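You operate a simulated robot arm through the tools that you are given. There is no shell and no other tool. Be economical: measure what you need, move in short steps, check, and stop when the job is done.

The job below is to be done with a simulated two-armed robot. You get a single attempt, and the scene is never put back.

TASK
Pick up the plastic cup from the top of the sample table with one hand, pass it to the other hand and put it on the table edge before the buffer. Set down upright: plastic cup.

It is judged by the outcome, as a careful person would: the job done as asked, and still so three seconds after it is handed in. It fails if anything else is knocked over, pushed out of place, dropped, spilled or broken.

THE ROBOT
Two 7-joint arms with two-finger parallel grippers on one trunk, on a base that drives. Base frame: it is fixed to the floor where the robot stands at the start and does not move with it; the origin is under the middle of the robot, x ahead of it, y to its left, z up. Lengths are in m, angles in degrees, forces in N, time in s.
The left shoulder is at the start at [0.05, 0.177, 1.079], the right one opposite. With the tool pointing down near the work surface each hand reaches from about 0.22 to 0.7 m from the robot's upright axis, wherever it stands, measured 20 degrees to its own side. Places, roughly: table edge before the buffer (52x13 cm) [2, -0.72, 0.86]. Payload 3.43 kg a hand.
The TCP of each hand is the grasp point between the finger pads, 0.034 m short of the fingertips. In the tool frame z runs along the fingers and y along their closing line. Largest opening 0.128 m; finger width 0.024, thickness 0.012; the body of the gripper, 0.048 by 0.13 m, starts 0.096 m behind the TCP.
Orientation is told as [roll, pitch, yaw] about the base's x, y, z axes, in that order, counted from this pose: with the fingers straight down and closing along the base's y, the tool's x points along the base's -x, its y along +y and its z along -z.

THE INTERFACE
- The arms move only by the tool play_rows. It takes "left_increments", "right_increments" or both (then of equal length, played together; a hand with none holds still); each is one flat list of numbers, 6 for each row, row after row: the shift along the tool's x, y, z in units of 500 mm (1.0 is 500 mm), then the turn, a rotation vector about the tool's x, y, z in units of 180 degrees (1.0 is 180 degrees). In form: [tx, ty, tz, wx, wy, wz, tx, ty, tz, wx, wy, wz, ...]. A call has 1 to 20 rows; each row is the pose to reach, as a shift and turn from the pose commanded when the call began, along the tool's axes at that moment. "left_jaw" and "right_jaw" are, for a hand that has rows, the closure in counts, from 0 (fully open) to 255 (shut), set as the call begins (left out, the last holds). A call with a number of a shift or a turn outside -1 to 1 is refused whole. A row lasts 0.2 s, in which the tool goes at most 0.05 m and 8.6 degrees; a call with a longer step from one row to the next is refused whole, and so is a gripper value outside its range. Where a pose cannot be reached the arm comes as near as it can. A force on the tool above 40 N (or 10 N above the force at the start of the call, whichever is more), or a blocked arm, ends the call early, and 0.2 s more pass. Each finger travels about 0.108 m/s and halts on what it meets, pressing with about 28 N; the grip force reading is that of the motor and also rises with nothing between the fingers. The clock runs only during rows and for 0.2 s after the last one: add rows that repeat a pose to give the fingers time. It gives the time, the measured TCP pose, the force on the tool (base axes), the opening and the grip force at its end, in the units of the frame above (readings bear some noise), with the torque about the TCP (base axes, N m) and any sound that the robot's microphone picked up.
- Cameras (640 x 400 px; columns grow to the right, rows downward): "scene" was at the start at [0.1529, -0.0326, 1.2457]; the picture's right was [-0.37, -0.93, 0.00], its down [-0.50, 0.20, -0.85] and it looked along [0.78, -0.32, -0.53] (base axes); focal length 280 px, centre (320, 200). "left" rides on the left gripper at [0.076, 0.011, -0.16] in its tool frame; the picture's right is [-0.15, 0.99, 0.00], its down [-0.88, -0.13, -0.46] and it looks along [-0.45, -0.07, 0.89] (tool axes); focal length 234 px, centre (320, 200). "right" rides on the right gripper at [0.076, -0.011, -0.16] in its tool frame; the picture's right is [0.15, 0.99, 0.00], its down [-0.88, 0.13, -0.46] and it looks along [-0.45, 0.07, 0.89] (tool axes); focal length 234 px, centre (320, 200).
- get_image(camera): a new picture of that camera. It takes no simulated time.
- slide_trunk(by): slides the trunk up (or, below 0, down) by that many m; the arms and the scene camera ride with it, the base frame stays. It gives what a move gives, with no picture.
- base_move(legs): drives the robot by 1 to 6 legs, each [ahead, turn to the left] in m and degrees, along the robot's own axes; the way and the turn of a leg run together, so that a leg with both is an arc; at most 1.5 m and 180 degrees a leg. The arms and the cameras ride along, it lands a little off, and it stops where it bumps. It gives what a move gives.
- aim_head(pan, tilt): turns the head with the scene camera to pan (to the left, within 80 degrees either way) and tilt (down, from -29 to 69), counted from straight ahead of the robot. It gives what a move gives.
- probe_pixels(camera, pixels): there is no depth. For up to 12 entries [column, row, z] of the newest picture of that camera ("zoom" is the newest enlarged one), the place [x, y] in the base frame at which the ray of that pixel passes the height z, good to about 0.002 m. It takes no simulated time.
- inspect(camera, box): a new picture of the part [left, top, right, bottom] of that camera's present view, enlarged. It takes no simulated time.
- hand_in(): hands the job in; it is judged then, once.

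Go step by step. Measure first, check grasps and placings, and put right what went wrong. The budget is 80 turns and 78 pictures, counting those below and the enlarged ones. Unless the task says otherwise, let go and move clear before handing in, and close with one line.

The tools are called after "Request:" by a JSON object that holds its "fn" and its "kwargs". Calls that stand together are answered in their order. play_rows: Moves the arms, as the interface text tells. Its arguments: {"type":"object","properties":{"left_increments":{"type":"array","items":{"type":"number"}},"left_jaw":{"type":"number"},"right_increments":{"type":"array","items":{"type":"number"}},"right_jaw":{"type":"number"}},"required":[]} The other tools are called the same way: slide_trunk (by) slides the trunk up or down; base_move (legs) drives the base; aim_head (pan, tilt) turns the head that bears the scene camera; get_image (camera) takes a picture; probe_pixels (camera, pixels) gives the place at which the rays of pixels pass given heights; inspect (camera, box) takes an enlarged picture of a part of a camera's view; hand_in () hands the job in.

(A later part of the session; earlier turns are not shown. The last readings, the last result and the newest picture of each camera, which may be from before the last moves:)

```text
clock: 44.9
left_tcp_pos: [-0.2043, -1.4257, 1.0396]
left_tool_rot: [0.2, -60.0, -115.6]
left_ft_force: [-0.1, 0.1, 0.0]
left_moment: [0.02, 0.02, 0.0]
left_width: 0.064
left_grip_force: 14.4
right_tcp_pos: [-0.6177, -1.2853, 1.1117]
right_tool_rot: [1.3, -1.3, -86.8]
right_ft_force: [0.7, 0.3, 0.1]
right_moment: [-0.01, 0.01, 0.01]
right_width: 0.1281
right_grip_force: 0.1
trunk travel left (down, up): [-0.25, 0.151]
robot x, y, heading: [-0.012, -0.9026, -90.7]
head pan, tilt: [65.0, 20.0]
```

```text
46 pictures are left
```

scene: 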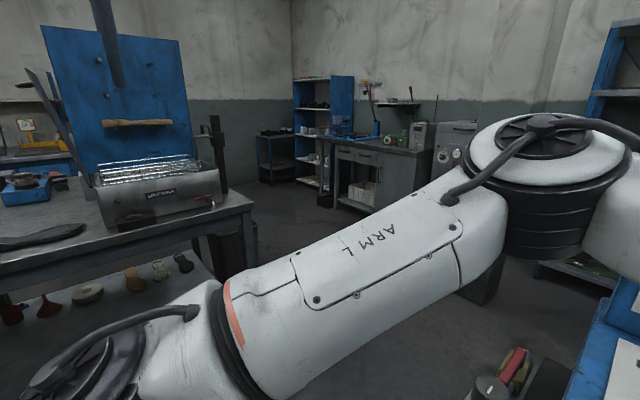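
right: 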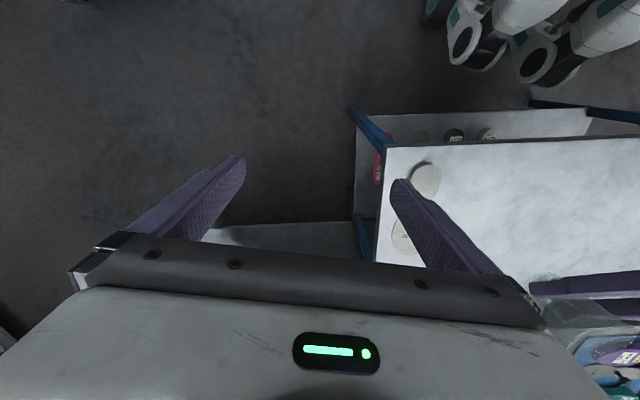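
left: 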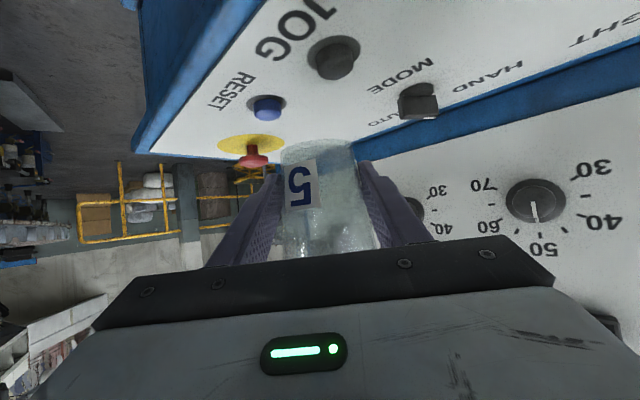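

The oven console is close ahead of the cup. I'll back off 0.3 m, then gather the arms: left hand more to the left, right hand tucked in.

Request:
{"fn": "base_move", "kwargs": {"legs": [[-0.3, 0]]}}

Request:
{"fn": "play_rows", "kwargs": {"left_increments": [0.0148, 0.0635, -0.0256, 0, 0, 0, 0.0295, 0.127, -0.0512, 0, 0, 0, 0.0443, 0.1905, -0.0769, 0, 0, 0, 0.059, 0.254, -0.1025, 0, 0, 0, 0.0738, 0.3175, -0.1281, 0, 0, 0, 0.0885, 0.381, -0.1537, 0, 0, 0, 0.1033, 0.4445, -0.1794, 0, 0, 0, 0.118, 0.508, -0.205, 0, 0, 0]}}

Request:
{"fn": "play_rows", "kwargs": {"right_increments": [-0.01, 0.05, 0, 0, 0, 0, -0.02, 0.1, 0, 0, 0, 0, -0.03, 0.15, 0, 0, 0, 0, -0.04, 0.2, 0, 0, 0, 0, -0.05, 0.25, 0, 0, 0, 0, -0.06, 0.3, 0, 0, 0, 0, -0.07, 0.36, 0, 0, 0, 0]}}

Request:
{"fn": "base_move", "kwargs": {"legs": [[0, 40]]}}

Request:
{"fn": "aim_head", "kwargs": {"pan": 0, "tilt": 30}}

Request:
{"fn": "get_image", "kwargs": {"camera": "scene"}}

```text
clock: 46.9
left_tcp_pos: [-0.2003, -1.124, 1.0397]
left_tool_rot: [0.2, -60.0, -115.6]
left_ft_force: [0.6, 0.0, -0.6]
left_moment: [0.01, -0.02, 0.0]
left_width: 0.0642
left_grip_force: 14.4
right_tcp_pos: [-0.6162, -0.9853, 1.1116]
right_tool_rot: [1.3, -1.4, -86.9]
right_ft_force: [0.8, 0.0, -0.5]
right_moment: [-0.02, -0.01, -0.03]
right_width: 0.128
right_grip_force: 0.0
trunk travel left (down, up): [-0.25, 0.151]
robot x, y, heading: [-0.01, -0.6005, -90.5]
head pan, tilt: [65.0, 20.0]
```

```text
clock: 48.7
left_tcp_pos: [0.0807, -1.1282, 1.0394]
left_tool_rot: [0.1, -60.1, -115.6]
left_ft_force: [0.8, -0.1, 0.3]
left_moment: [0.01, -0.02, 0.0]
left_width: 0.064
left_grip_force: 14.2
right_tcp_pos: [-0.6156, -0.9867, 1.1116]
right_tool_rot: [1.3, -1.4, -86.8]
right_ft_force: [0.6, 0.4, 0.0]
right_moment: [0.04, 0.03, -0.04]
right_width: 0.1279
right_grip_force: 0.1
trunk travel left (down, up): [-0.25, 0.151]
robot x, y, heading: [-0.009, -0.5987, -90.6]
head pan, tilt: [65.0, 20.0]
```

```text
clock: 50.3
left_tcp_pos: [0.0803, -1.1276, 1.0393]
left_tool_rot: [0.0, -60.0, -115.5]
left_ft_force: [-0.6, 0.6, -0.3]
left_moment: [-0.01, -0.03, 0.04]
left_width: 0.0641
left_grip_force: 13.9
right_tcp_pos: [-0.4326, -1.0102, 1.1181]
right_tool_rot: [1.3, -1.5, -86.9]
right_ft_force: [-0.6, -0.1, 0.3]
right_moment: [0.02, 0.04, 0.02]
right_width: 0.1279
right_grip_force: 0.0
trunk travel left (down, up): [-0.25, 0.151]
robot x, y, heading: [-0.0115, -0.6011, -90.8]
head pan, tilt: [65.0, 20.0]
```

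```text
clock: 52.6
left_tcp_pos: [0.3999, -0.9469, 1.0383]
left_tool_rot: [0.1, -60.1, -75.3]
left_ft_force: [-0.2, 0.2, -0.3]
left_moment: [0.01, 0.01, 0.0]
left_width: 0.064
left_grip_force: 14.5
right_tcp_pos: [-0.0679, -1.1899, 1.118]
right_tool_rot: [1.3, -1.5, -46.5]
right_ft_force: [0.7, -0.5, 0.0]
right_moment: [0.0, 0.0, 0.0]
right_width: 0.1277
right_grip_force: 0.0
trunk travel left (down, up): [-0.25, 0.151]
robot x, y, heading: [-0.0029, -0.5998, -50.3]
head pan, tilt: [65.0, 20.0]
```

```text
clock: 54.0
left_tcp_pos: [0.3991, -0.9458, 1.0403]
left_tool_rot: [0.2, -60.1, -75.4]
left_ft_force: [0.4, 0.5, 0.0]
left_moment: [0.0, 0.0, -0.04]
left_width: 0.064
left_grip_force: 14.4
right_tcp_pos: [-0.0683, -1.1896, 1.1168]
right_tool_rot: [1.2, -1.3, -46.7]
right_ft_force: [0.3, 0.5, 0.5]
right_moment: [-0.01, 0.01, 0.04]
right_width: 0.1279
right_grip_force: 0.1
trunk travel left (down, up): [-0.25, 0.151]
robot x, y, heading: [-0.0083, -0.6036, -50.5]
head pan, tilt: [0.0, 30.0]
```

```text
45 pictures are left
```

scene: 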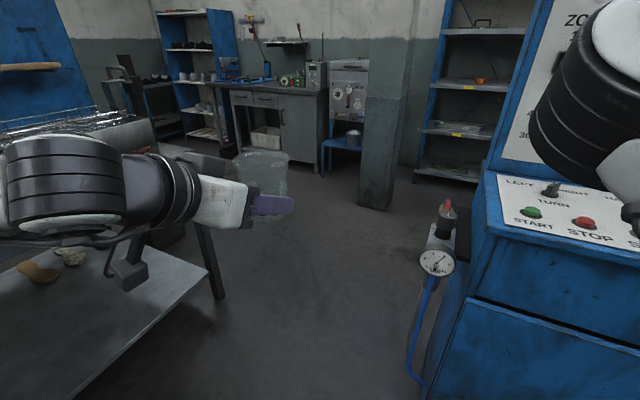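

Request:
{"fn": "probe_pixels", "kwargs": {"camera": "scene", "pixels": [[487, 235, 0.95], [440, 265, 0.9], [447, 200, 1.0], [222, 298, 0], [378, 210, 0], [405, 370, 0.0], [433, 398, 0.0], [208, 272, 0.4]]}}

```text
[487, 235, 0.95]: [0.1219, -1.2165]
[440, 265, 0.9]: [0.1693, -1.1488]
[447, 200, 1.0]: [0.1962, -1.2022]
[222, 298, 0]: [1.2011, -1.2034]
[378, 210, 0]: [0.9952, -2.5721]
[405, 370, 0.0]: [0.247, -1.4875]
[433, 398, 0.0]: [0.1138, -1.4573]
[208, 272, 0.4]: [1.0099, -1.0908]
```

The oven corner sits too near this path. I'll raise the trunk a bit and steer nearer the sample table first, then turn down the aisle.

Request:
{"fn": "slide_trunk", "kwargs": {"by": 0.1}}

Request:
{"fn": "base_move", "kwargs": {"legs": [[0, 15], [0.65, 0], [0, -25], [0.9, 0]]}}

Request:
{"fn": "aim_head", "kwargs": {"pan": 70, "tilt": 20}}

Request:
{"fn": "get_image", "kwargs": {"camera": "scene"}}

```text
clock: 55.3
left_tcp_pos: [0.3991, -0.9474, 1.1394]
left_tool_rot: [-0.1, -60.0, -75.3]
left_ft_force: [0.4, -0.2, -0.2]
left_moment: [-0.01, 0.01, -0.02]
left_width: 0.0639
left_grip_force: 13.5
right_tcp_pos: [-0.0677, -1.1905, 1.2174]
right_tool_rot: [1.3, -1.3, -46.6]
right_ft_force: [0.5, -0.9, 1.0]
right_moment: [0.01, 0.02, -0.02]
right_width: 0.128
right_grip_force: 0.1
trunk travel left (down, up): [-0.35, 0.051]
robot x, y, heading: [-0.0088, -0.6039, -50.4]
head pan, tilt: [0.0, 30.0]
```

```text
clock: 65.4
left_tcp_pos: [1.3144, -2.1542, 1.1397]
left_tool_rot: [0.0, -60.0, -84.8]
left_ft_force: [0.7, -0.3, -0.6]
left_moment: [0.03, -0.01, 0.0]
left_width: 0.0637
left_grip_force: 13.9
right_tcp_pos: [0.8142, -2.3171, 1.217]
right_tool_rot: [1.3, -1.4, -56.2]
right_ft_force: [0.4, 0.2, -0.1]
right_moment: [-0.01, 0.0, 0.03]
right_width: 0.1282
right_grip_force: 0.0
trunk travel left (down, up): [-0.35, 0.051]
robot x, y, heading: [0.9695, -1.7473, -59.4]
head pan, tilt: [0.0, 30.0]
```

```text
clock: 66.8
left_tcp_pos: [1.3138, -2.1537, 1.1395]
left_tool_rot: [0.2, -59.9, -84.9]
left_ft_force: [0.4, 0.0, 0.1]
left_moment: [-0.02, -0.02, 0.02]
left_width: 0.0637
left_grip_force: 14.5
right_tcp_pos: [0.8137, -2.3162, 1.2181]
right_tool_rot: [1.4, -1.4, -56.1]
right_ft_force: [0.2, 0.1, 0.3]
right_moment: [0.01, -0.01, 0.0]
right_width: 0.1282
right_grip_force: 0.0
trunk travel left (down, up): [-0.35, 0.051]
robot x, y, heading: [0.9691, -1.7446, -59.7]
head pan, tilt: [70.0, 20.0]
```

```text
44 pictures are left
```

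scene: 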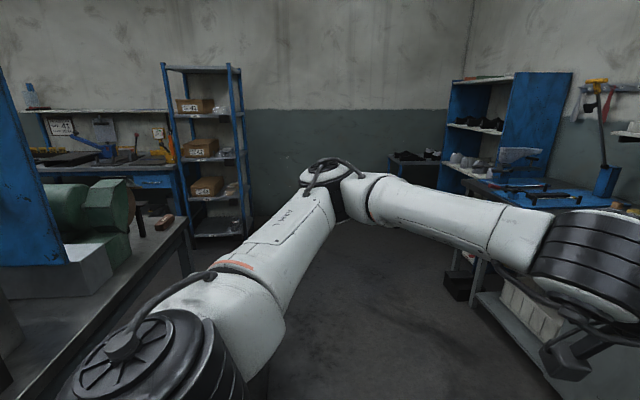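

The aisle beyond the bench end is free, and the green buffer is at (90,205). I'll turn left and advance along the end of the bench.

Request:
{"fn": "base_move", "kwargs": {"legs": [[0, 68], [1.1, 0]]}}

Request:
{"fn": "aim_head", "kwargs": {"pan": 80, "tilt": 25}}

Request:
{"fn": "get_image", "kwargs": {"camera": "scene"}}

Request:
{"fn": "aim_head", "kwargs": {"pan": 15, "tilt": 25}}

Request:
{"fn": "get_image", "kwargs": {"camera": "scene"}}

```text
clock: 74.0
left_tcp_pos: [2.2488, -1.4709, 1.1409]
left_tool_rot: [0.0, -60.1, -16.9]
left_ft_force: [0.6, -0.8, 0.2]
left_moment: [0.01, -0.03, -0.05]
left_width: 0.0635
left_grip_force: 14.3
right_tcp_pos: [2.2125, -1.9952, 1.2184]
right_tool_rot: [1.3, -1.5, 11.8]
right_ft_force: [0.0, 0.0, 0.2]
right_moment: [-0.02, -0.03, 0.0]
right_width: 0.1282
right_grip_force: 0.0
trunk travel left (down, up): [-0.35, 0.051]
robot x, y, heading: [1.7415, -1.6442, 8.5]
head pan, tilt: [70.0, 20.0]
stopped in leg 2: the robot was blocked; the commanded pose is now the measured one
```

```text
clock: 74.7
left_tcp_pos: [2.2486, -1.4711, 1.1395]
left_tool_rot: [0.2, -60.1, -16.9]
left_ft_force: [0.1, 1.0, -0.7]
left_moment: [0.0, -0.01, 0.02]
left_width: 0.0639
left_grip_force: 14.0
right_tcp_pos: [2.211, -1.9966, 1.2179]
right_tool_rot: [1.3, -1.5, 11.7]
right_ft_force: [-1.0, -0.2, 0.4]
right_moment: [-0.01, -0.03, 0.0]
right_width: 0.1282
right_grip_force: 0.0
trunk travel left (down, up): [-0.35, 0.051]
robot x, y, heading: [1.7482, -1.6471, 8.6]
head pan, tilt: [80.0, 25.0]
```

```text
43 pictures are left
```

scene: 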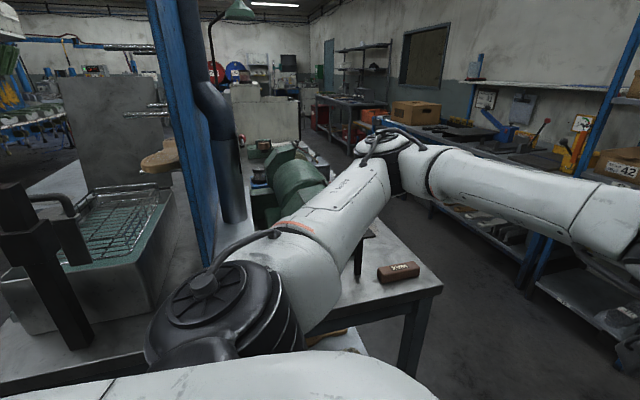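

```text
clock: 76.1
left_tcp_pos: [2.2498, -1.4702, 1.1392]
left_tool_rot: [0.2, -60.1, -17.0]
left_ft_force: [-0.2, -0.3, -0.2]
left_moment: [0.0, 0.0, -0.03]
left_width: 0.0636
left_grip_force: 13.9
right_tcp_pos: [2.2116, -1.9954, 1.2184]
right_tool_rot: [1.3, -1.5, 11.6]
right_ft_force: [0.2, 0.3, -0.1]
right_moment: [-0.02, 0.02, -0.01]
right_width: 0.1279
right_grip_force: 0.0
trunk travel left (down, up): [-0.35, 0.051]
robot x, y, heading: [1.746, -1.6443, 8.6]
head pan, tilt: [15.0, 25.0]
```

```text
42 pictures are left
```

scene: 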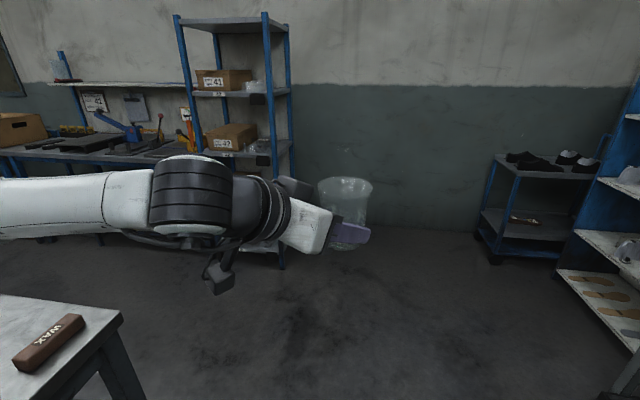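

The robot stopped early, blocked, at (1.74,-1.64). I'll probe the table corner at (122,315) and look at what is beside the left elbow.

Request:
{"fn": "probe_pixels", "kwargs": {"camera": "scene", "pixels": [[122, 314, 0.86], [3, 296, 0.86], [45, 345, 0.87], [122, 314, 0.8], [3, 296, 0.8], [280, 268, 0], [492, 262, 0], [630, 385, 0]]}}

Request:
{"fn": "aim_head", "kwargs": {"pan": 80, "tilt": 50}}

Request:
{"fn": "get_image", "kwargs": {"camera": "scene"}}

Request:
{"fn": "aim_head", "kwargs": {"pan": 45, "tilt": 45}}

Request:
{"fn": "get_image", "kwargs": {"camera": "scene"}}

```text
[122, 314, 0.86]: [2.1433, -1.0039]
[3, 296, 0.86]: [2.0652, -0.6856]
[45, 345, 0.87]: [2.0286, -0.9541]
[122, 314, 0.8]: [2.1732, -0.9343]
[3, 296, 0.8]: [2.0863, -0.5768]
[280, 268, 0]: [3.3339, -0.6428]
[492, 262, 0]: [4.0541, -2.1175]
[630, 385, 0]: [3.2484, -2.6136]
```

```text
clock: 77.5
left_tcp_pos: [2.2486, -1.471, 1.1399]
left_tool_rot: [0.2, -60.1, -17.1]
left_ft_force: [-0.1, -0.7, 0.0]
left_moment: [0.0, 0.0, -0.02]
left_width: 0.0637
left_grip_force: 14.1
right_tcp_pos: [2.212, -1.9963, 1.2186]
right_tool_rot: [1.3, -1.6, 11.8]
right_ft_force: [0.6, 0.5, 0.3]
right_moment: [-0.05, 0.01, 0.02]
right_width: 0.1282
right_grip_force: 0.1
trunk travel left (down, up): [-0.35, 0.051]
robot x, y, heading: [1.7403, -1.6395, 8.6]
head pan, tilt: [80.0, 50.0]
```

```text
41 pictures are left
```

scene: 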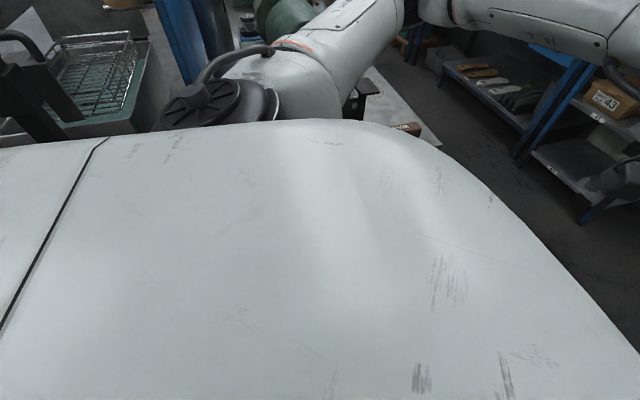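

```text
clock: 78.5
left_tcp_pos: [2.2476, -1.4714, 1.1396]
left_tool_rot: [0.2, -60.1, -17.0]
left_ft_force: [0.3, 0.6, 0.4]
left_moment: [0.0, 0.02, -0.02]
left_width: 0.0634
left_grip_force: 14.2
right_tcp_pos: [2.2126, -1.9964, 1.2184]
right_tool_rot: [1.4, -1.6, 11.8]
right_ft_force: [0.1, -0.2, 0.8]
right_moment: [-0.02, -0.02, 0.0]
right_width: 0.128
right_grip_force: 0.0
trunk travel left (down, up): [-0.35, 0.051]
robot x, y, heading: [1.7441, -1.6435, 8.7]
head pan, tilt: [45.0, 45.0]
```

```text
40 pictures are left
```

scene: 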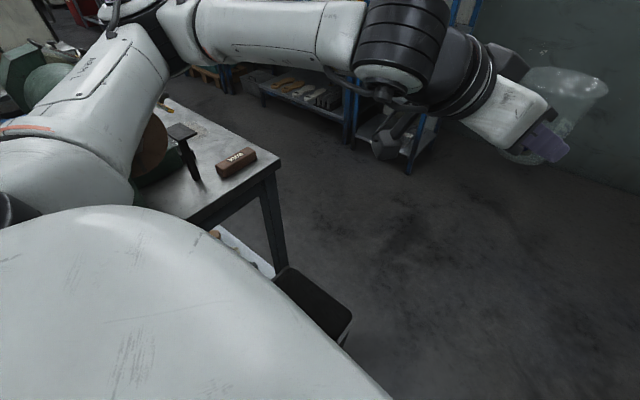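

A dark bin by the bench end at (320,300) stopped the base. The far table edge runs through (2.14,-1.00) and (2.065,-0.69), so the strip is reached from the far side. I'll back off and go around more widely.

Request:
{"fn": "base_move", "kwargs": {"legs": [[-0.2, 0], [0, -18], [0.45, 0], [0, 9.5], [0.65, 0]]}}

Request:
{"fn": "aim_head", "kwargs": {"pan": 80, "tilt": 30}}

Request:
{"fn": "get_image", "kwargs": {"camera": "scene"}}

```text
clock: 87.3
left_tcp_pos: [3.1732, -1.6585, 1.1399]
left_tool_rot: [0.1, -60.1, -25.8]
left_ft_force: [0.3, 1.0, 0.3]
left_moment: [0.01, 0.01, 0.01]
left_width: 0.0634
left_grip_force: 14.0
right_tcp_pos: [3.0564, -2.1717, 1.218]
right_tool_rot: [1.3, -1.5, 3.0]
right_ft_force: [-0.2, -0.1, 0.0]
right_moment: [0.01, 0.0, -0.02]
right_width: 0.1283
right_grip_force: 0.0
trunk travel left (down, up): [-0.35, 0.051]
robot x, y, heading: [2.6478, -1.7528, -0.2]
head pan, tilt: [45.0, 45.0]
```

```text
clock: 88.3
left_tcp_pos: [3.172, -1.659, 1.1392]
left_tool_rot: [0.3, -60.2, -25.8]
left_ft_force: [-0.1, 0.1, 0.2]
left_moment: [-0.02, -0.01, 0.0]
left_width: 0.0634
left_grip_force: 14.3
right_tcp_pos: [3.0561, -2.1725, 1.2178]
right_tool_rot: [1.3, -1.5, 3.1]
right_ft_force: [-0.1, -0.1, 0.7]
right_moment: [0.0, -0.02, 0.03]
right_width: 0.1283
right_grip_force: 0.0
trunk travel left (down, up): [-0.35, 0.051]
robot x, y, heading: [2.6456, -1.754, -0.1]
head pan, tilt: [80.0, 30.0]
```

```text
39 pictures are left
```

scene: 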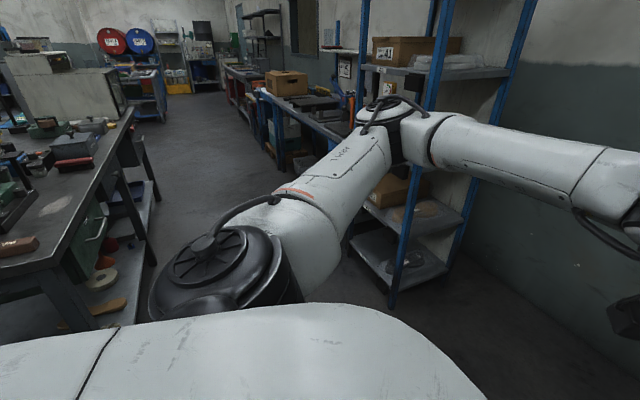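

There is open floor here, so I'll do the handover. First I'll send the right hand low and forward to see how far in it reaches and where its elbow goes.

Request:
{"fn": "play_rows", "kwargs": {"right_increments": [-0.0273, 0.0164, 0.0487, 0.0007, 0.0008, 0.0116, -0.0545, 0.0327, 0.0975, 0.0013, 0.0015, 0.0233, -0.0818, 0.0491, 0.1462, 0.002, 0.0023, 0.0349, -0.1091, 0.0655, 0.1949, 0.0026, 0.003, 0.0465, -0.1364, 0.0818, 0.2436, 0.0033, 0.0038, 0.0582, -0.1636, 0.0982, 0.2924, 0.0039, 0.0045, 0.0698, -0.1909, 0.1145, 0.3411, 0.0046, 0.0053, 0.0815, -0.2182, 0.1309, 0.3898, 0.0052, 0.006, 0.0931, -0.2455, 0.1473, 0.4385, 0.0059, 0.0068, 0.1047, -0.2727, 0.1636, 0.4873, 0.0065, 0.0075, 0.1164, -0.3, 0.18, 0.536, 0.0072, 0.0083, 0.128]}}

Request:
{"fn": "aim_head", "kwargs": {"pan": -25, "tilt": 35}}

Request:
{"fn": "get_image", "kwargs": {"camera": "scene"}}

Request:
{"fn": "get_image", "kwargs": {"camera": "left"}}

```text
clock: 90.7
left_tcp_pos: [3.1716, -1.6588, 1.1401]
left_tool_rot: [0.1, -60.1, -25.8]
left_ft_force: [0.4, 0.8, 0.4]
left_moment: [0.0, 0.03, 0.02]
left_width: 0.0631
left_grip_force: 14.3
right_tcp_pos: [3.2072, -2.0823, 0.9619]
right_tool_rot: [0.0, -0.2, -21.6]
right_ft_force: [-0.3, 0.4, 0.1]
right_moment: [-0.05, 0.0, -0.01]
right_width: 0.1283
right_grip_force: 0.0
trunk travel left (down, up): [-0.35, 0.051]
robot x, y, heading: [2.6489, -1.7511, -0.4]
head pan, tilt: [80.0, 30.0]
```

```text
clock: 92.5
left_tcp_pos: [3.1726, -1.6577, 1.1399]
left_tool_rot: [0.2, -60.1, -25.9]
left_ft_force: [-0.6, -0.6, 0.2]
left_moment: [0.01, 0.0, 0.0]
left_width: 0.0631
left_grip_force: 13.3
right_tcp_pos: [3.2049, -2.0838, 0.9584]
right_tool_rot: [-0.1, 0.2, -21.5]
right_ft_force: [-0.3, 0.4, -0.1]
right_moment: [0.01, -0.02, 0.0]
right_width: 0.128
right_grip_force: 0.1
trunk travel left (down, up): [-0.35, 0.051]
robot x, y, heading: [2.6462, -1.7506, -0.2]
head pan, tilt: [-25.0, 35.0]
```

```text
38 pictures are left
```

scene: 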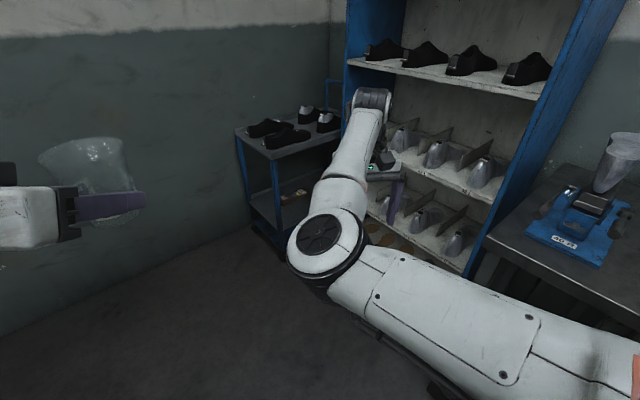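

```text
37 pictures are left
```

left: 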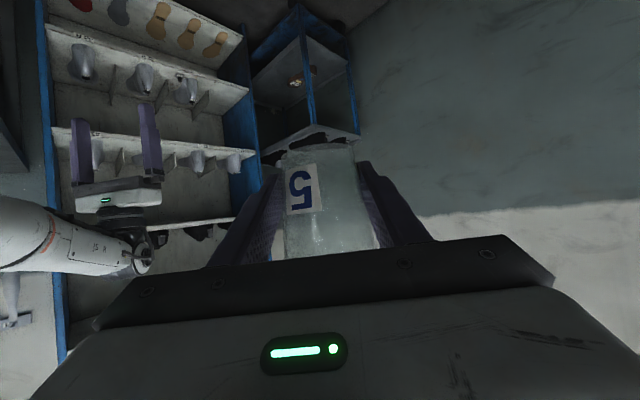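

The elbow sits near (0.47,-0.2) in the robot's frame. Stretching the right hand further forward should draw the elbow back out of the left hand's way, so I'll try that.

Request:
{"fn": "play_rows", "kwargs": {"right_increments": [-0.04, 0, -0.04, 0, 0, 0, -0.08, 0, -0.08, 0, 0, 0, -0.12, 0, -0.12, 0, 0, 0, -0.16, 0.02, -0.16, 0, 0, 0, -0.2, 0.03, -0.16, 0, 0, 0, -0.22, 0.03, -0.16, 0, 0, 0]}}

Request:
{"fn": "get_image", "kwargs": {"camera": "scene"}}

```text
clock: 93.9
left_tcp_pos: [3.1721, -1.6576, 1.1392]
left_tool_rot: [0.2, -60.1, -25.8]
left_ft_force: [0.0, 0.0, 0.5]
left_moment: [0.02, -0.02, 0.0]
left_width: 0.0632
left_grip_force: 14.0
right_tcp_pos: [3.2707, -2.0872, 1.0234]
right_tool_rot: [0.3, 0.3, -20.0]
right_ft_force: [0.5, 0.4, -0.4]
right_moment: [-0.01, 0.02, 0.01]
right_width: 0.1283
right_grip_force: 0.2
right hand out of reach, approached as far as the arm can: row 4, 5, 6
trunk travel left (down, up): [-0.35, 0.051]
robot x, y, heading: [2.6464, -1.7541, -0.5]
head pan, tilt: [-25.0, 35.0]
```

```text
36 pictures are left
```

scene: 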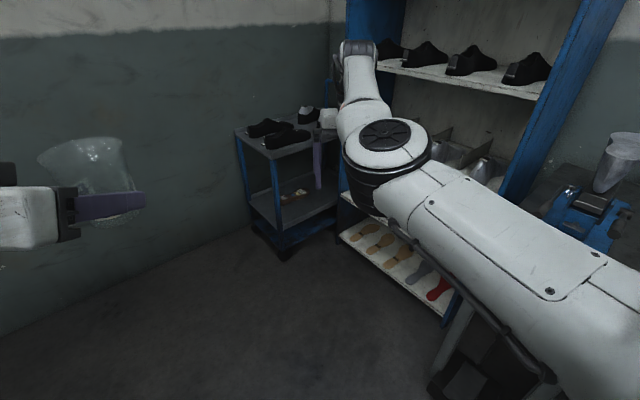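

The right elbow is now in line with its arm, at about (0.46,-0.27,1.18) in the robot's frame. I'll bring the left hand low, yawed to −80, to the left of the spot under the right hand.

Request:
{"fn": "play_rows", "kwargs": {"left_increments": [0.0278, -0.0314, 0.0535, 0.0261, 0, 0.0151, 0.0555, -0.0628, 0.1071, 0.0522, 0, 0.0301, 0.0833, -0.0941, 0.1606, 0.0782, 0, 0.0452, 0.111, -0.1255, 0.2142, 0.1043, 0, 0.0602, 0.1388, -0.1569, 0.2677, 0.1304, 0, 0.0753, 0.1666, -0.1883, 0.3212, 0.1565, 0, 0.0904, 0.1943, -0.2197, 0.3748, 0.1826, 0, 0.1054, 0.2221, -0.251, 0.4283, 0.2086, 0, 0.1205, 0.2498, -0.2824, 0.4819, 0.2347, 0, 0.1355, 0.2776, -0.3138, 0.5354, 0.2608, 0, 0.1506]}}

Request:
{"fn": "get_image", "kwargs": {"camera": "scene"}}

Request:
{"fn": "get_image", "kwargs": {"camera": "left"}}

```text
clock: 96.1
left_tcp_pos: [3.2498, -1.8693, 0.8842]
left_tool_rot: [0.0, -59.8, -80.0]
left_ft_force: [1.6, -0.5, -0.7]
left_moment: [-0.04, 0.03, -0.02]
left_width: 0.0633
left_grip_force: 13.8
left hand out of reach, approached as far as the arm can: row 7
right_tcp_pos: [3.272, -2.0878, 1.0228]
right_tool_rot: [0.3, 0.4, -19.9]
right_ft_force: [0.0, -0.5, -0.6]
right_moment: [-0.05, 0.06, 0.01]
right_width: 0.1282
right_grip_force: 0.3
trunk travel left (down, up): [-0.35, 0.051]
robot x, y, heading: [2.6452, -1.7494, -0.2]
head pan, tilt: [-25.0, 35.0]
```

```text
35 pictures are left
```

scene: 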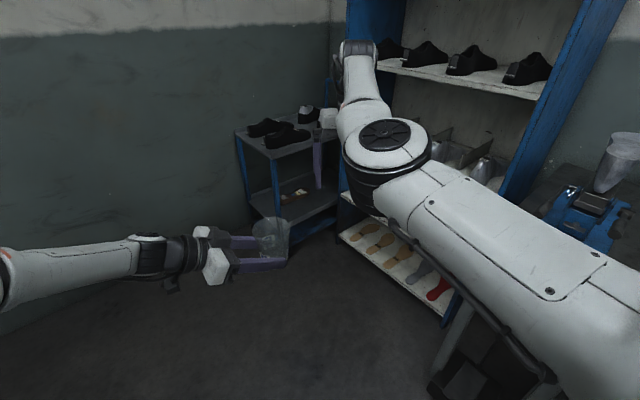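

```text
34 pictures are left
```

left: 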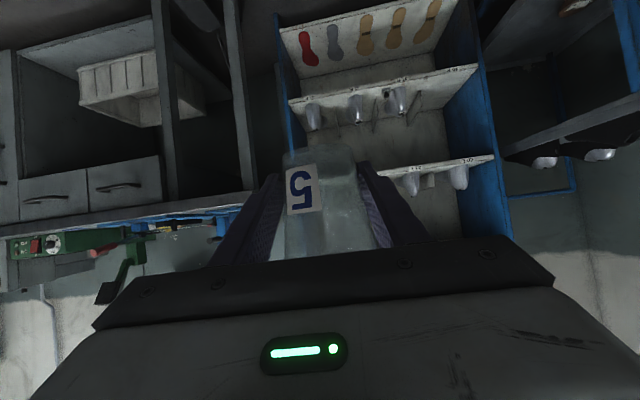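

Left hand is clear of the right elbow. I'll slide it under the right hand, with the rim about 3 cm below the right fingertips.

Request:
{"fn": "play_rows", "kwargs": {"left_increments": [-0.0274, -0.0041, 0.0474, 0, 0, 0, -0.0547, -0.0082, 0.0949, 0, 0, 0, -0.0821, -0.0122, 0.1423, 0, 0, 0, -0.1094, -0.0163, 0.1897, 0, 0, 0, -0.1368, -0.0204, 0.2371, 0, 0, 0, -0.1641, -0.0245, 0.2846, 0, 0, 0, -0.1915, -0.0285, 0.332, 0, 0, 0, -0.2188, -0.0326, 0.3794, 0, 0, 0]}}

Request:
{"fn": "get_image", "kwargs": {"camera": "scene"}}

Request:
{"fn": "get_image", "kwargs": {"camera": "right"}}

```text
clock: 98.1
left_tcp_pos: [3.2884, -1.9335, 0.8881]
left_tool_rot: [1.8, -59.3, -78.4]
left_ft_force: [-0.4, -0.1, 0.4]
left_moment: [0.0, 0.01, 0.01]
left_width: 0.0631
left_grip_force: 14.2
left hand out of reach, approached as far as the arm can: row 4, 5, 6, 7, 8
right_tcp_pos: [3.272, -2.0868, 1.023]
right_tool_rot: [0.2, 0.4, -20.0]
right_ft_force: [0.9, 0.5, -0.1]
right_moment: [0.02, 0.02, 0.01]
right_width: 0.1282
right_grip_force: 0.0
trunk travel left (down, up): [-0.35, 0.051]
robot x, y, heading: [2.6457, -1.7515, -0.4]
head pan, tilt: [-25.0, 35.0]
stopped in row 8 (left hand): the arm was blocked; the commanded pose is now the measured one
```

```text
33 pictures are left
```

scene: 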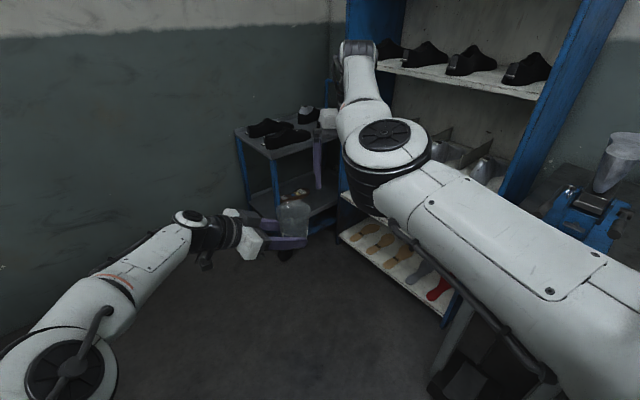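

```text
32 pictures are left
```

right: 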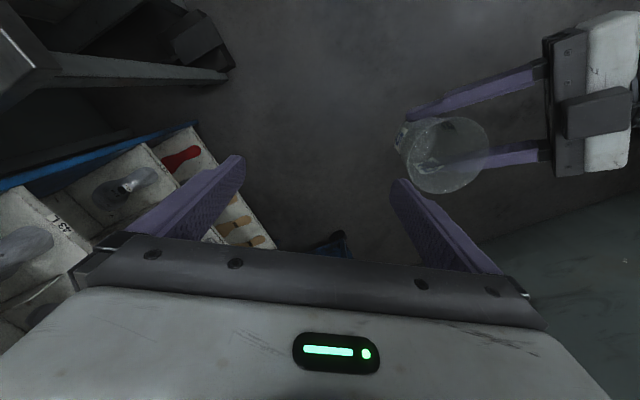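

The left hand's reach ends at (0.643,-0.182) in the robot's frame. With the right arm stretched it may swing inward, so I'll try bringing it above the cup, slightly higher.

Request:
{"fn": "play_rows", "kwargs": {"right_increments": [0.004, 0.012, -0.03, 0, 0, 0, 0.014, 0.048, -0.054, 0, 0, 0, 0.027, 0.094, -0.054, 0, 0, 0, 0.041, 0.142, -0.054, 0, 0, 0, 0.055, 0.189, -0.054, 0, 0, 0, 0.069, 0.236, -0.054, 0, 0, 0, 0.082, 0.283, -0.054, 0, 0, 0]}}

Request:
{"fn": "get_image", "kwargs": {"camera": "scene"}}

Request:
{"fn": "get_image", "kwargs": {"camera": "right"}}

```text
clock: 99.7
left_tcp_pos: [3.2869, -1.9348, 0.8879]
left_tool_rot: [1.9, -59.3, -78.3]
left_ft_force: [0.9, 0.1, 0.0]
left_moment: [0.03, -0.04, 0.01]
left_width: 0.063
left_grip_force: 14.0
right_tcp_pos: [3.2522, -2.0156, 1.0441]
right_tool_rot: [0.2, 0.5, -21.0]
right_ft_force: [0.5, -0.8, -1.1]
right_moment: [0.01, -0.01, -0.02]
right_width: 0.1283
right_grip_force: 0.1
right hand out of reach, approached as far as the arm can: row 2, 3, 4, 5, 6, 7
trunk travel left (down, up): [-0.35, 0.051]
robot x, y, heading: [2.6455, -1.7524, -0.1]
head pan, tilt: [-25.0, 35.0]
```

```text
31 pictures are left
```

scene: 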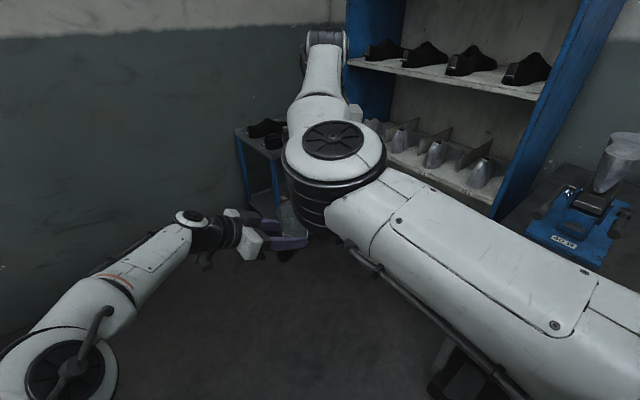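

```text
30 pictures are left
```

right: 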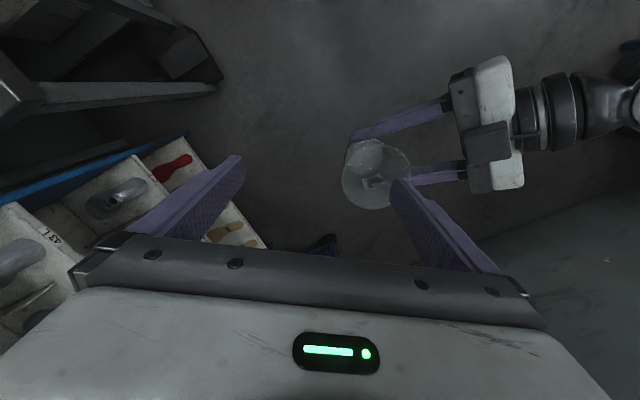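

The right hand is now at (0.607,-0.263) in the robot's frame, only about 9 cm from the cup. I'll bring the left hand under it with a bit less yaw and level out its 2° roll.

Request:
{"fn": "play_rows", "kwargs": {"left_increments": [-0.0142, -0.0192, 0.024, -0.0078, -0.0008, -0.0057, -0.0284, -0.0385, 0.0479, -0.0156, -0.0016, -0.0114, -0.0426, -0.0577, 0.0719, -0.0233, -0.0023, -0.0172, -0.0568, -0.077, 0.0958, -0.0311, -0.0031, -0.0229, -0.071, -0.0962, 0.1198, -0.0389, -0.0039, -0.0286]}}

Request:
{"fn": "get_image", "kwargs": {"camera": "scene"}}

Request:
{"fn": "get_image", "kwargs": {"camera": "right"}}

```text
clock: 101.1
left_tcp_pos: [3.3301, -1.9068, 0.8777]
left_tool_rot: [2.5, -59.6, -66.7]
left_ft_force: [-1.2, 0.3, -0.3]
left_moment: [0.0, 0.0, -0.01]
left_width: 0.0631
left_grip_force: 14.2
left hand out of reach, approached as far as the arm can: row 1, 2, 3, 4, 5
right_tcp_pos: [3.2532, -2.0194, 1.0468]
right_tool_rot: [0.5, 0.3, -21.2]
right_ft_force: [-0.3, -0.1, -0.1]
right_moment: [0.01, 0.03, -0.02]
right_width: 0.1281
right_grip_force: 0.1
trunk travel left (down, up): [-0.35, 0.051]
robot x, y, heading: [2.6467, -1.7531, -0.2]
head pan, tilt: [-25.0, 35.0]
stopped in row 5 (left hand): the arm was blocked; the commanded pose is now the measured one
```

```text
29 pictures are left
```

scene: 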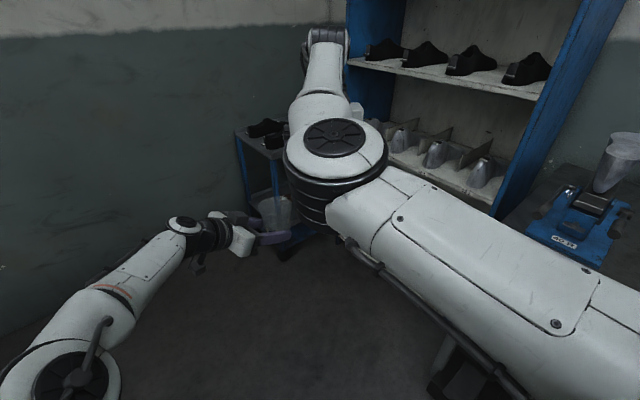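

```text
28 pictures are left
```

right: 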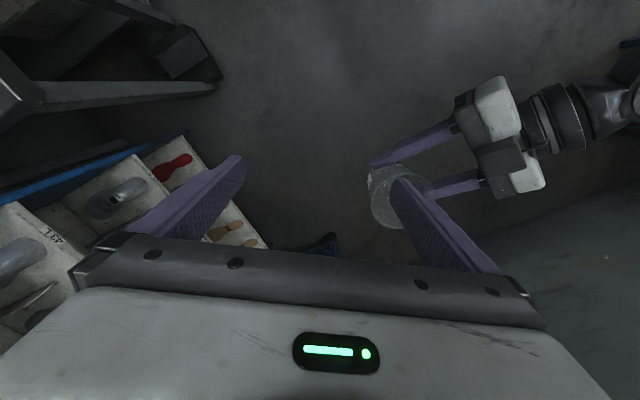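

The left hand slides outward rather than inward, a joint limit while the arm is low. I'll move the right hand out for now and test whether the left reaches the meeting spot from higher up.

Request:
{"fn": "play_rows", "kwargs": {"right_increments": [-0.029, -0.075, 0, 0, 0, 0, -0.058, -0.15, 0, 0, 0, 0, -0.087, -0.225, 0, 0, 0, 0, -0.116, -0.3, 0, 0, 0, 0, -0.143, -0.374, 0, 0, 0, 0]}}

Request:
{"fn": "play_rows", "kwargs": {"left_increments": [-0.0615, 0, -0.036, 0.008, 0, 0.002, -0.123, 0, -0.072, 0.016, -0.001, 0.005, -0.1846, 0, -0.108, 0.03, -0.002, 0.009, -0.2, -0.046, -0.084, 0.03, -0.002, 0.009, -0.214, -0.092, -0.059, 0.03, -0.002, 0.009, -0.229, -0.138, -0.034, 0.03, -0.002, 0.009, -0.243, -0.184, -0.01, 0.03, -0.002, 0.009, -0.257, -0.229, 0.015, 0.03, -0.002, 0.009]}}

```text
clock: 102.3
left_tcp_pos: [3.3294, -1.9079, 0.8785]
left_tool_rot: [2.5, -59.6, -66.7]
left_ft_force: [-0.2, -0.9, -0.6]
left_moment: [0.0, 0.02, 0.02]
left_width: 0.0631
left_grip_force: 13.8
right_tcp_pos: [3.2533, -2.2165, 1.0462]
right_tool_rot: [0.6, 0.3, -21.0]
right_ft_force: [0.2, 0.0, -0.7]
right_moment: [0.02, 0.0, 0.04]
right_width: 0.1283
right_grip_force: 0.0
trunk travel left (down, up): [-0.35, 0.051]
robot x, y, heading: [2.6465, -1.7528, -0.1]
head pan, tilt: [-25.0, 35.0]
```

```text
clock: 104.1
left_tcp_pos: [3.2704, -2.0077, 0.9848]
left_tool_rot: [-0.4, -60.3, -68.0]
left_ft_force: [0.4, -0.5, -1.0]
left_moment: [0.0, 0.0, 0.01]
left_width: 0.0631
left_grip_force: 13.7
right_tcp_pos: [3.2531, -2.2162, 1.0451]
right_tool_rot: [0.4, 0.3, -21.0]
right_ft_force: [0.5, 0.3, -0.1]
right_moment: [0.01, 0.01, 0.02]
right_width: 0.1279
right_grip_force: 0.0
trunk travel left (down, up): [-0.35, 0.051]
robot x, y, heading: [2.6468, -1.7536, -0.4]
head pan, tilt: [-25.0, 35.0]
```

Higher up the left reaches the spot with no trouble. I'll go slightly further right, where the right hand is comfortable.

Request:
{"fn": "play_rows", "kwargs": {"left_increments": [-0.026, -0.014, 0.024, 0, 0, 0, -0.051, -0.027, 0.049, 0, 0, 0, -0.077, -0.041, 0.073, 0, 0, 0]}}

Request:
{"fn": "get_image", "kwargs": {"camera": "scene"}}

```text
clock: 105.1
left_tcp_pos: [3.2623, -2.0214, 0.9916]
left_tool_rot: [-1.7, -59.8, -65.5]
left_ft_force: [0.0, 0.2, 0.7]
left_moment: [-0.01, 0.0, 0.02]
left_width: 0.0631
left_grip_force: 13.4
left hand out of reach, approached as far as the arm can: row 2, 3
right_tcp_pos: [3.2536, -2.2158, 1.0458]
right_tool_rot: [0.4, 0.3, -21.0]
right_ft_force: [-0.8, 0.4, 0.4]
right_moment: [-0.02, 0.01, 0.0]
right_width: 0.128
right_grip_force: 0.0
trunk travel left (down, up): [-0.35, 0.051]
robot x, y, heading: [2.644, -1.7533, -0.0]
head pan, tilt: [-25.0, 35.0]
stopped in row 3 (left hand): the arm was blocked; the commanded pose is now the measured one
```

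```text
27 pictures are left
```

scene: 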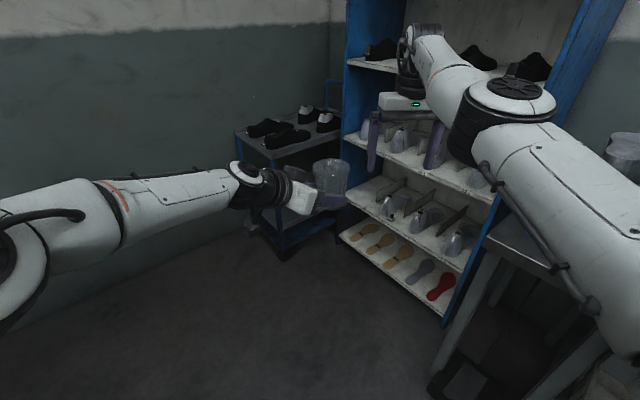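

The limit is y≈-2.02, just about where the right hand can come. I'll set the left hand level at (3.265,-2.005) with yaw −78, and raise the right hand so it can pass over the rim.

Request:
{"fn": "play_rows", "kwargs": {"left_increments": [0.0085, 0.0062, -0.0053, 0.017, 0, 0.0116, 0.017, 0.0124, -0.0107, 0.034, -0.001, 0.023, 0.0256, 0.0186, -0.016, 0.0506, -0.001, 0.0347, 0.0256, 0.0186, -0.016, 0.0506, -0.001, 0.0347], "right_increments": [0, 0, -0.05, 0, 0, 0, 0, 0, -0.1, 0, 0, 0, 0, 0, -0.14, 0, 0, 0, 0, 0, -0.14, 0, 0, 0]}}

```text
clock: 106.1
left_tcp_pos: [3.2784, -1.996, 0.9885]
left_tool_rot: [0.6, -60.2, -77.4]
left_ft_force: [0.1, -1.2, 0.6]
left_moment: [0.01, 0.0, 0.01]
left_width: 0.0629
left_grip_force: 14.3
right_tcp_pos: [3.2356, -2.2153, 1.1156]
right_tool_rot: [0.5, 0.4, -21.1]
right_ft_force: [0.3, -0.6, -0.2]
right_moment: [0.0, 0.05, 0.03]
right_width: 0.1277
right_grip_force: 0.0
right hand out of reach, approached as far as the arm can: row 1, 2, 3, 4
trunk travel left (down, up): [-0.35, 0.051]
robot x, y, heading: [2.6467, -1.7523, -0.5]
head pan, tilt: [-25.0, 35.0]
```

Request:
{"fn": "play_rows", "kwargs": {"left_increments": [0.002, -0.026, 0.006, 0, 0, 0, 0.004, -0.053, 0.0126, 0, 0, 0]}}

Request:
{"fn": "play_rows", "kwargs": {"right_increments": [0.016, 0.056, 0.002, 0, 0, 0, 0.033, 0.113, 0.004, 0, 0, 0, 0.05, 0.17, 0.006, 0, 0, 0, 0.066, 0.226, 0.008, 0, 0, 0, 0.082, 0.282, 0.01, 0, 0, 0, 0.099, 0.34, 0.013, 0, 0, 0, 0.115, 0.395, 0.016, 0, 0, 0]}}

Request:
{"fn": "get_image", "kwargs": {"camera": "scene"}}

Request:
{"fn": "get_image", "kwargs": {"camera": "right"}}

```text
clock: 106.7
left_tcp_pos: [3.2359, -2.0201, 0.9801]
left_tool_rot: [0.0, -60.1, -78.6]
left_ft_force: [0.2, -1.9, -0.3]
left_moment: [-0.02, 0.01, -0.03]
left_width: 0.0627
left_grip_force: 14.1
right_tcp_pos: [3.235, -2.2141, 1.1162]
right_tool_rot: [0.5, 0.3, -21.0]
right_ft_force: [0.9, 1.0, 0.5]
right_moment: [-0.03, 0.0, -0.03]
right_width: 0.1279
right_grip_force: 0.0
trunk travel left (down, up): [-0.35, 0.051]
robot x, y, heading: [2.6488, -1.7505, -0.6]
head pan, tilt: [-25.0, 35.0]
```

```text
clock: 108.3
left_tcp_pos: [3.2385, -2.016, 0.9798]
left_tool_rot: [-0.1, -60.2, -78.2]
left_ft_force: [0.4, 1.0, 0.8]
left_moment: [-0.03, 0.02, -0.06]
left_width: 0.063
left_grip_force: 14.4
right_tcp_pos: [3.2362, -2.0116, 1.1072]
right_tool_rot: [1.0, 0.1, -22.4]
right_ft_force: [-0.5, 1.2, 0.1]
right_moment: [-0.15, 0.06, 0.0]
right_width: 0.1281
right_grip_force: 0.0
right hand out of reach, approached as far as the arm can: row 6, 7
trunk travel left (down, up): [-0.35, 0.051]
robot x, y, heading: [2.6465, -1.7492, -0.3]
head pan, tilt: [-25.0, 35.0]
```

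```text
26 pictures are left
```

scene: 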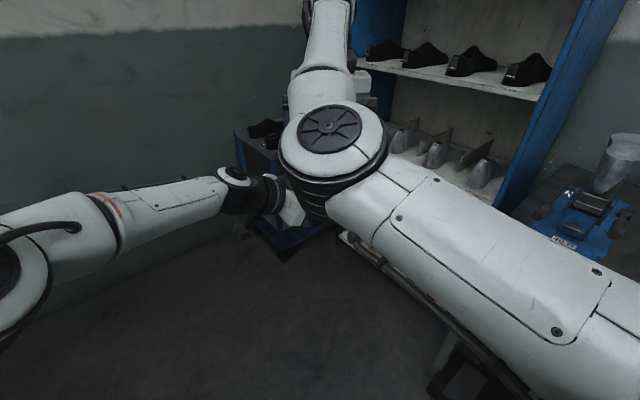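

```text
25 pictures are left
```

right: 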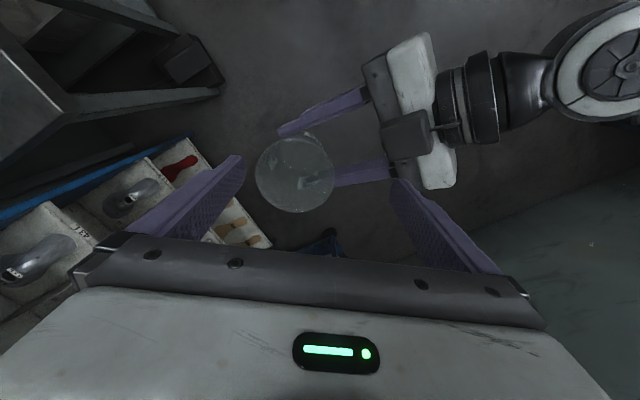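

The hands line up well: left at (3.2385,-2.016,0.980), right at (3.236,-2.012,1.107). In the right view the rim centre looks offset, at (295,172), so I'll measure it.

Request:
{"fn": "probe_pixels", "kwargs": {"camera": "right", "pixels": [[295, 172, 1.05], [255, 170, 1.05], [336, 175, 1.05], [295, 133, 1.05], [295, 213, 1.05], [320, 168, 1.05]]}}

Request:
{"fn": "inspect", "kwargs": {"camera": "right", "box": [200, 80, 440, 230]}}

Request:
{"fn": "get_image", "kwargs": {"camera": "left"}}

```text
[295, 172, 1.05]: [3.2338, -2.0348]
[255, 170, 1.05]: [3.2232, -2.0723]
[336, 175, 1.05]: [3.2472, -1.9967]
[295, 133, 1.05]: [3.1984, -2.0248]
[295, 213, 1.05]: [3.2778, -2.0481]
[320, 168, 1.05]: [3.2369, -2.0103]
```

```text
2.67 times, centred on (320, 155) of right
```

zoom: 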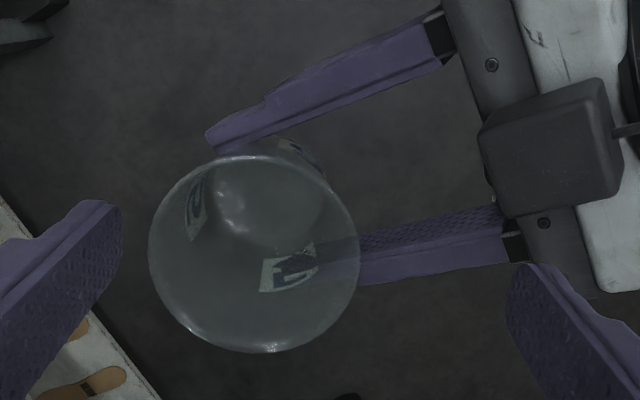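

```text
23 pictures are left
```

left: 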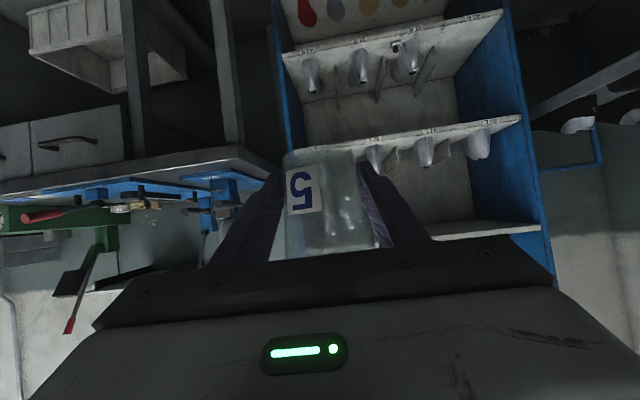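

The rim centre is at about (3.234,-2.034), so the cup sits slightly toward the left fingertips. I'll centre the right hand on it and descend around the rim.

Request:
{"fn": "play_rows", "kwargs": {"right_increments": [-0.006, -0.02, 0, 0.003, 0, 0, -0.012, -0.04, 0, 0.0055, 0, 0, -0.012, -0.04, 0.036, 0.0055, 0, 0, -0.012, -0.04, 0.072, 0.0055, 0, 0, -0.012, -0.04, 0.108, 0.0055, 0, 0, -0.012, -0.04, 0.144, 0.0055, 0, 0]}}

Request:
{"fn": "get_image", "kwargs": {"camera": "right"}}

Request:
{"fn": "get_image", "kwargs": {"camera": "left"}}

```text
clock: 109.9
left_tcp_pos: [3.2361, -2.0145, 0.9688]
left_tool_rot: [-0.8, -59.3, -77.6]
left_ft_force: [0.2, 1.4, -2.0]
left_moment: [-0.11, 0.04, 0.0]
left_width: 0.0628
left_grip_force: 13.6
right_tcp_pos: [3.2357, -2.0384, 1.0437]
right_tool_rot: [-0.3, -1.0, -22.7]
right_ft_force: [-0.6, -0.9, 0.9]
right_moment: [0.07, -0.02, 0.03]
right_width: 0.1274
right_grip_force: 0.0
trunk travel left (down, up): [-0.35, 0.051]
robot x, y, heading: [2.6479, -1.7504, -0.5]
head pan, tilt: [-25.0, 35.0]
stopped in row 6 (left hand): the force on the tool passed its limit at 42 N (the readings are from after the stop); the commanded pose is now the measured one
```

```text
22 pictures are left
```

right: 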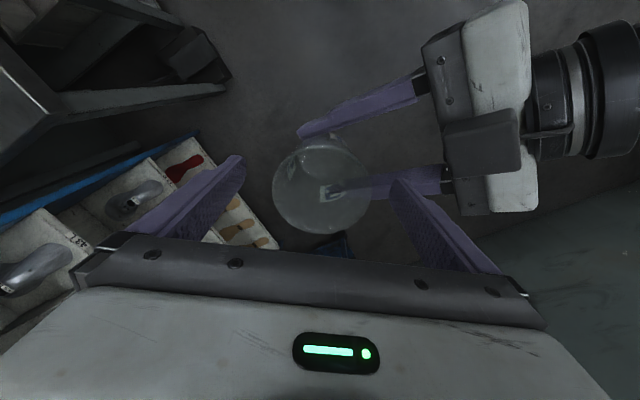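

```text
21 pictures are left
```

left: 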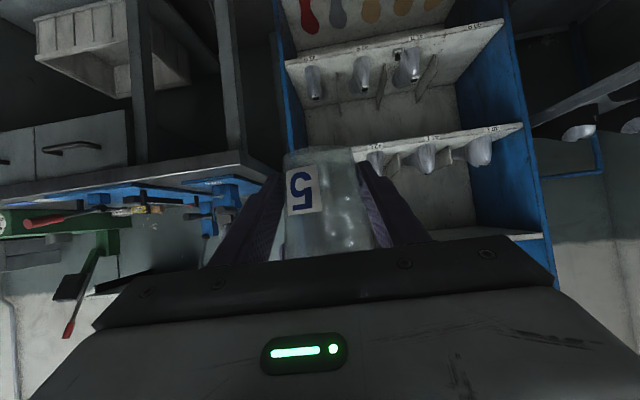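

The opened right finger touched the left finger, though the cup is still centred at (320,185). I'll lift a little, turn the right hand about +15° so its fingers fall inside the left's gap, and go back down.

Request:
{"fn": "play_rows", "kwargs": {"right_increments": [0, 0, -0.024, 0, 0, 0, 0, 0, -0.024, 0, 0.003, -0.042, 0, 0, -0.024, 0, 0.0055, -0.085, 0, 0, -0.004, 0, 0.0055, -0.085, 0, 0, 0.018, 0, 0.0055, -0.085]}}

Request:
{"fn": "get_image", "kwargs": {"camera": "right"}}

```text
clock: 111.1
left_tcp_pos: [3.2365, -2.0169, 0.9701]
left_tool_rot: [-0.9, -59.3, -77.6]
left_ft_force: [-0.3, -0.6, 0.4]
left_moment: [0.02, 0.01, -0.03]
left_width: 0.063
left_grip_force: 14.4
right_tcp_pos: [3.2357, -2.0419, 1.0353]
right_tool_rot: [-0.4, 0.0, -7.8]
right_ft_force: [1.1, -0.5, 0.6]
right_moment: [-0.04, 0.02, 0.01]
right_width: 0.1278
right_grip_force: 0.1
trunk travel left (down, up): [-0.35, 0.051]
robot x, y, heading: [2.6456, -1.7555, -0.1]
head pan, tilt: [-25.0, 35.0]
```

```text
20 pictures are left
```

right: 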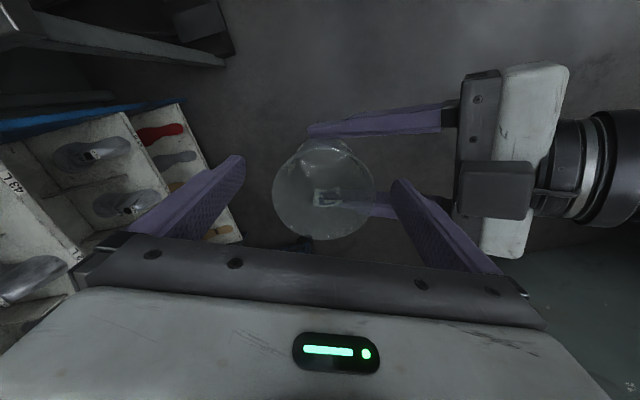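

No force now, and the cup is centred between the right fingers. Closing the right jaw gently.

Request:
{"fn": "play_rows", "kwargs": {"right_increments": [0, 0, 0, 0, 0, 0, 0, 0, 0, 0, 0, 0, 0, 0, 0, 0, 0, 0, 0, 0, 0, 0, 0, 0], "right_jaw": 130}}

Request:
{"fn": "get_image", "kwargs": {"camera": "right"}}

```text
clock: 112.1
left_tcp_pos: [3.2347, -2.0166, 0.969]
left_tool_rot: [-1.1, -59.2, -77.5]
left_ft_force: [-2.9, -9.3, -4.7]
left_moment: [0.33, -0.06, -0.05]
left_width: 0.0629
left_grip_force: 14.4
right_tcp_pos: [3.2358, -2.0425, 1.0348]
right_tool_rot: [-0.4, 0.1, -7.9]
right_ft_force: [2.7, 9.3, 4.8]
right_moment: [0.38, -0.14, -0.06]
right_width: 0.0801
right_grip_force: 13.9
trunk travel left (down, up): [-0.35, 0.051]
robot x, y, heading: [2.6455, -1.7543, -0.5]
head pan, tilt: [-25.0, 35.0]
```

```text
19 pictures are left
```

right: 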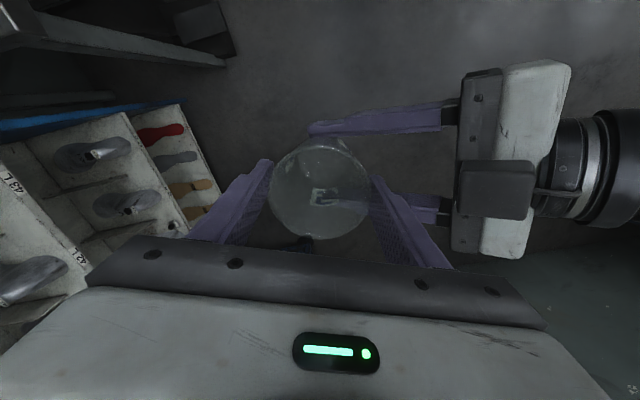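

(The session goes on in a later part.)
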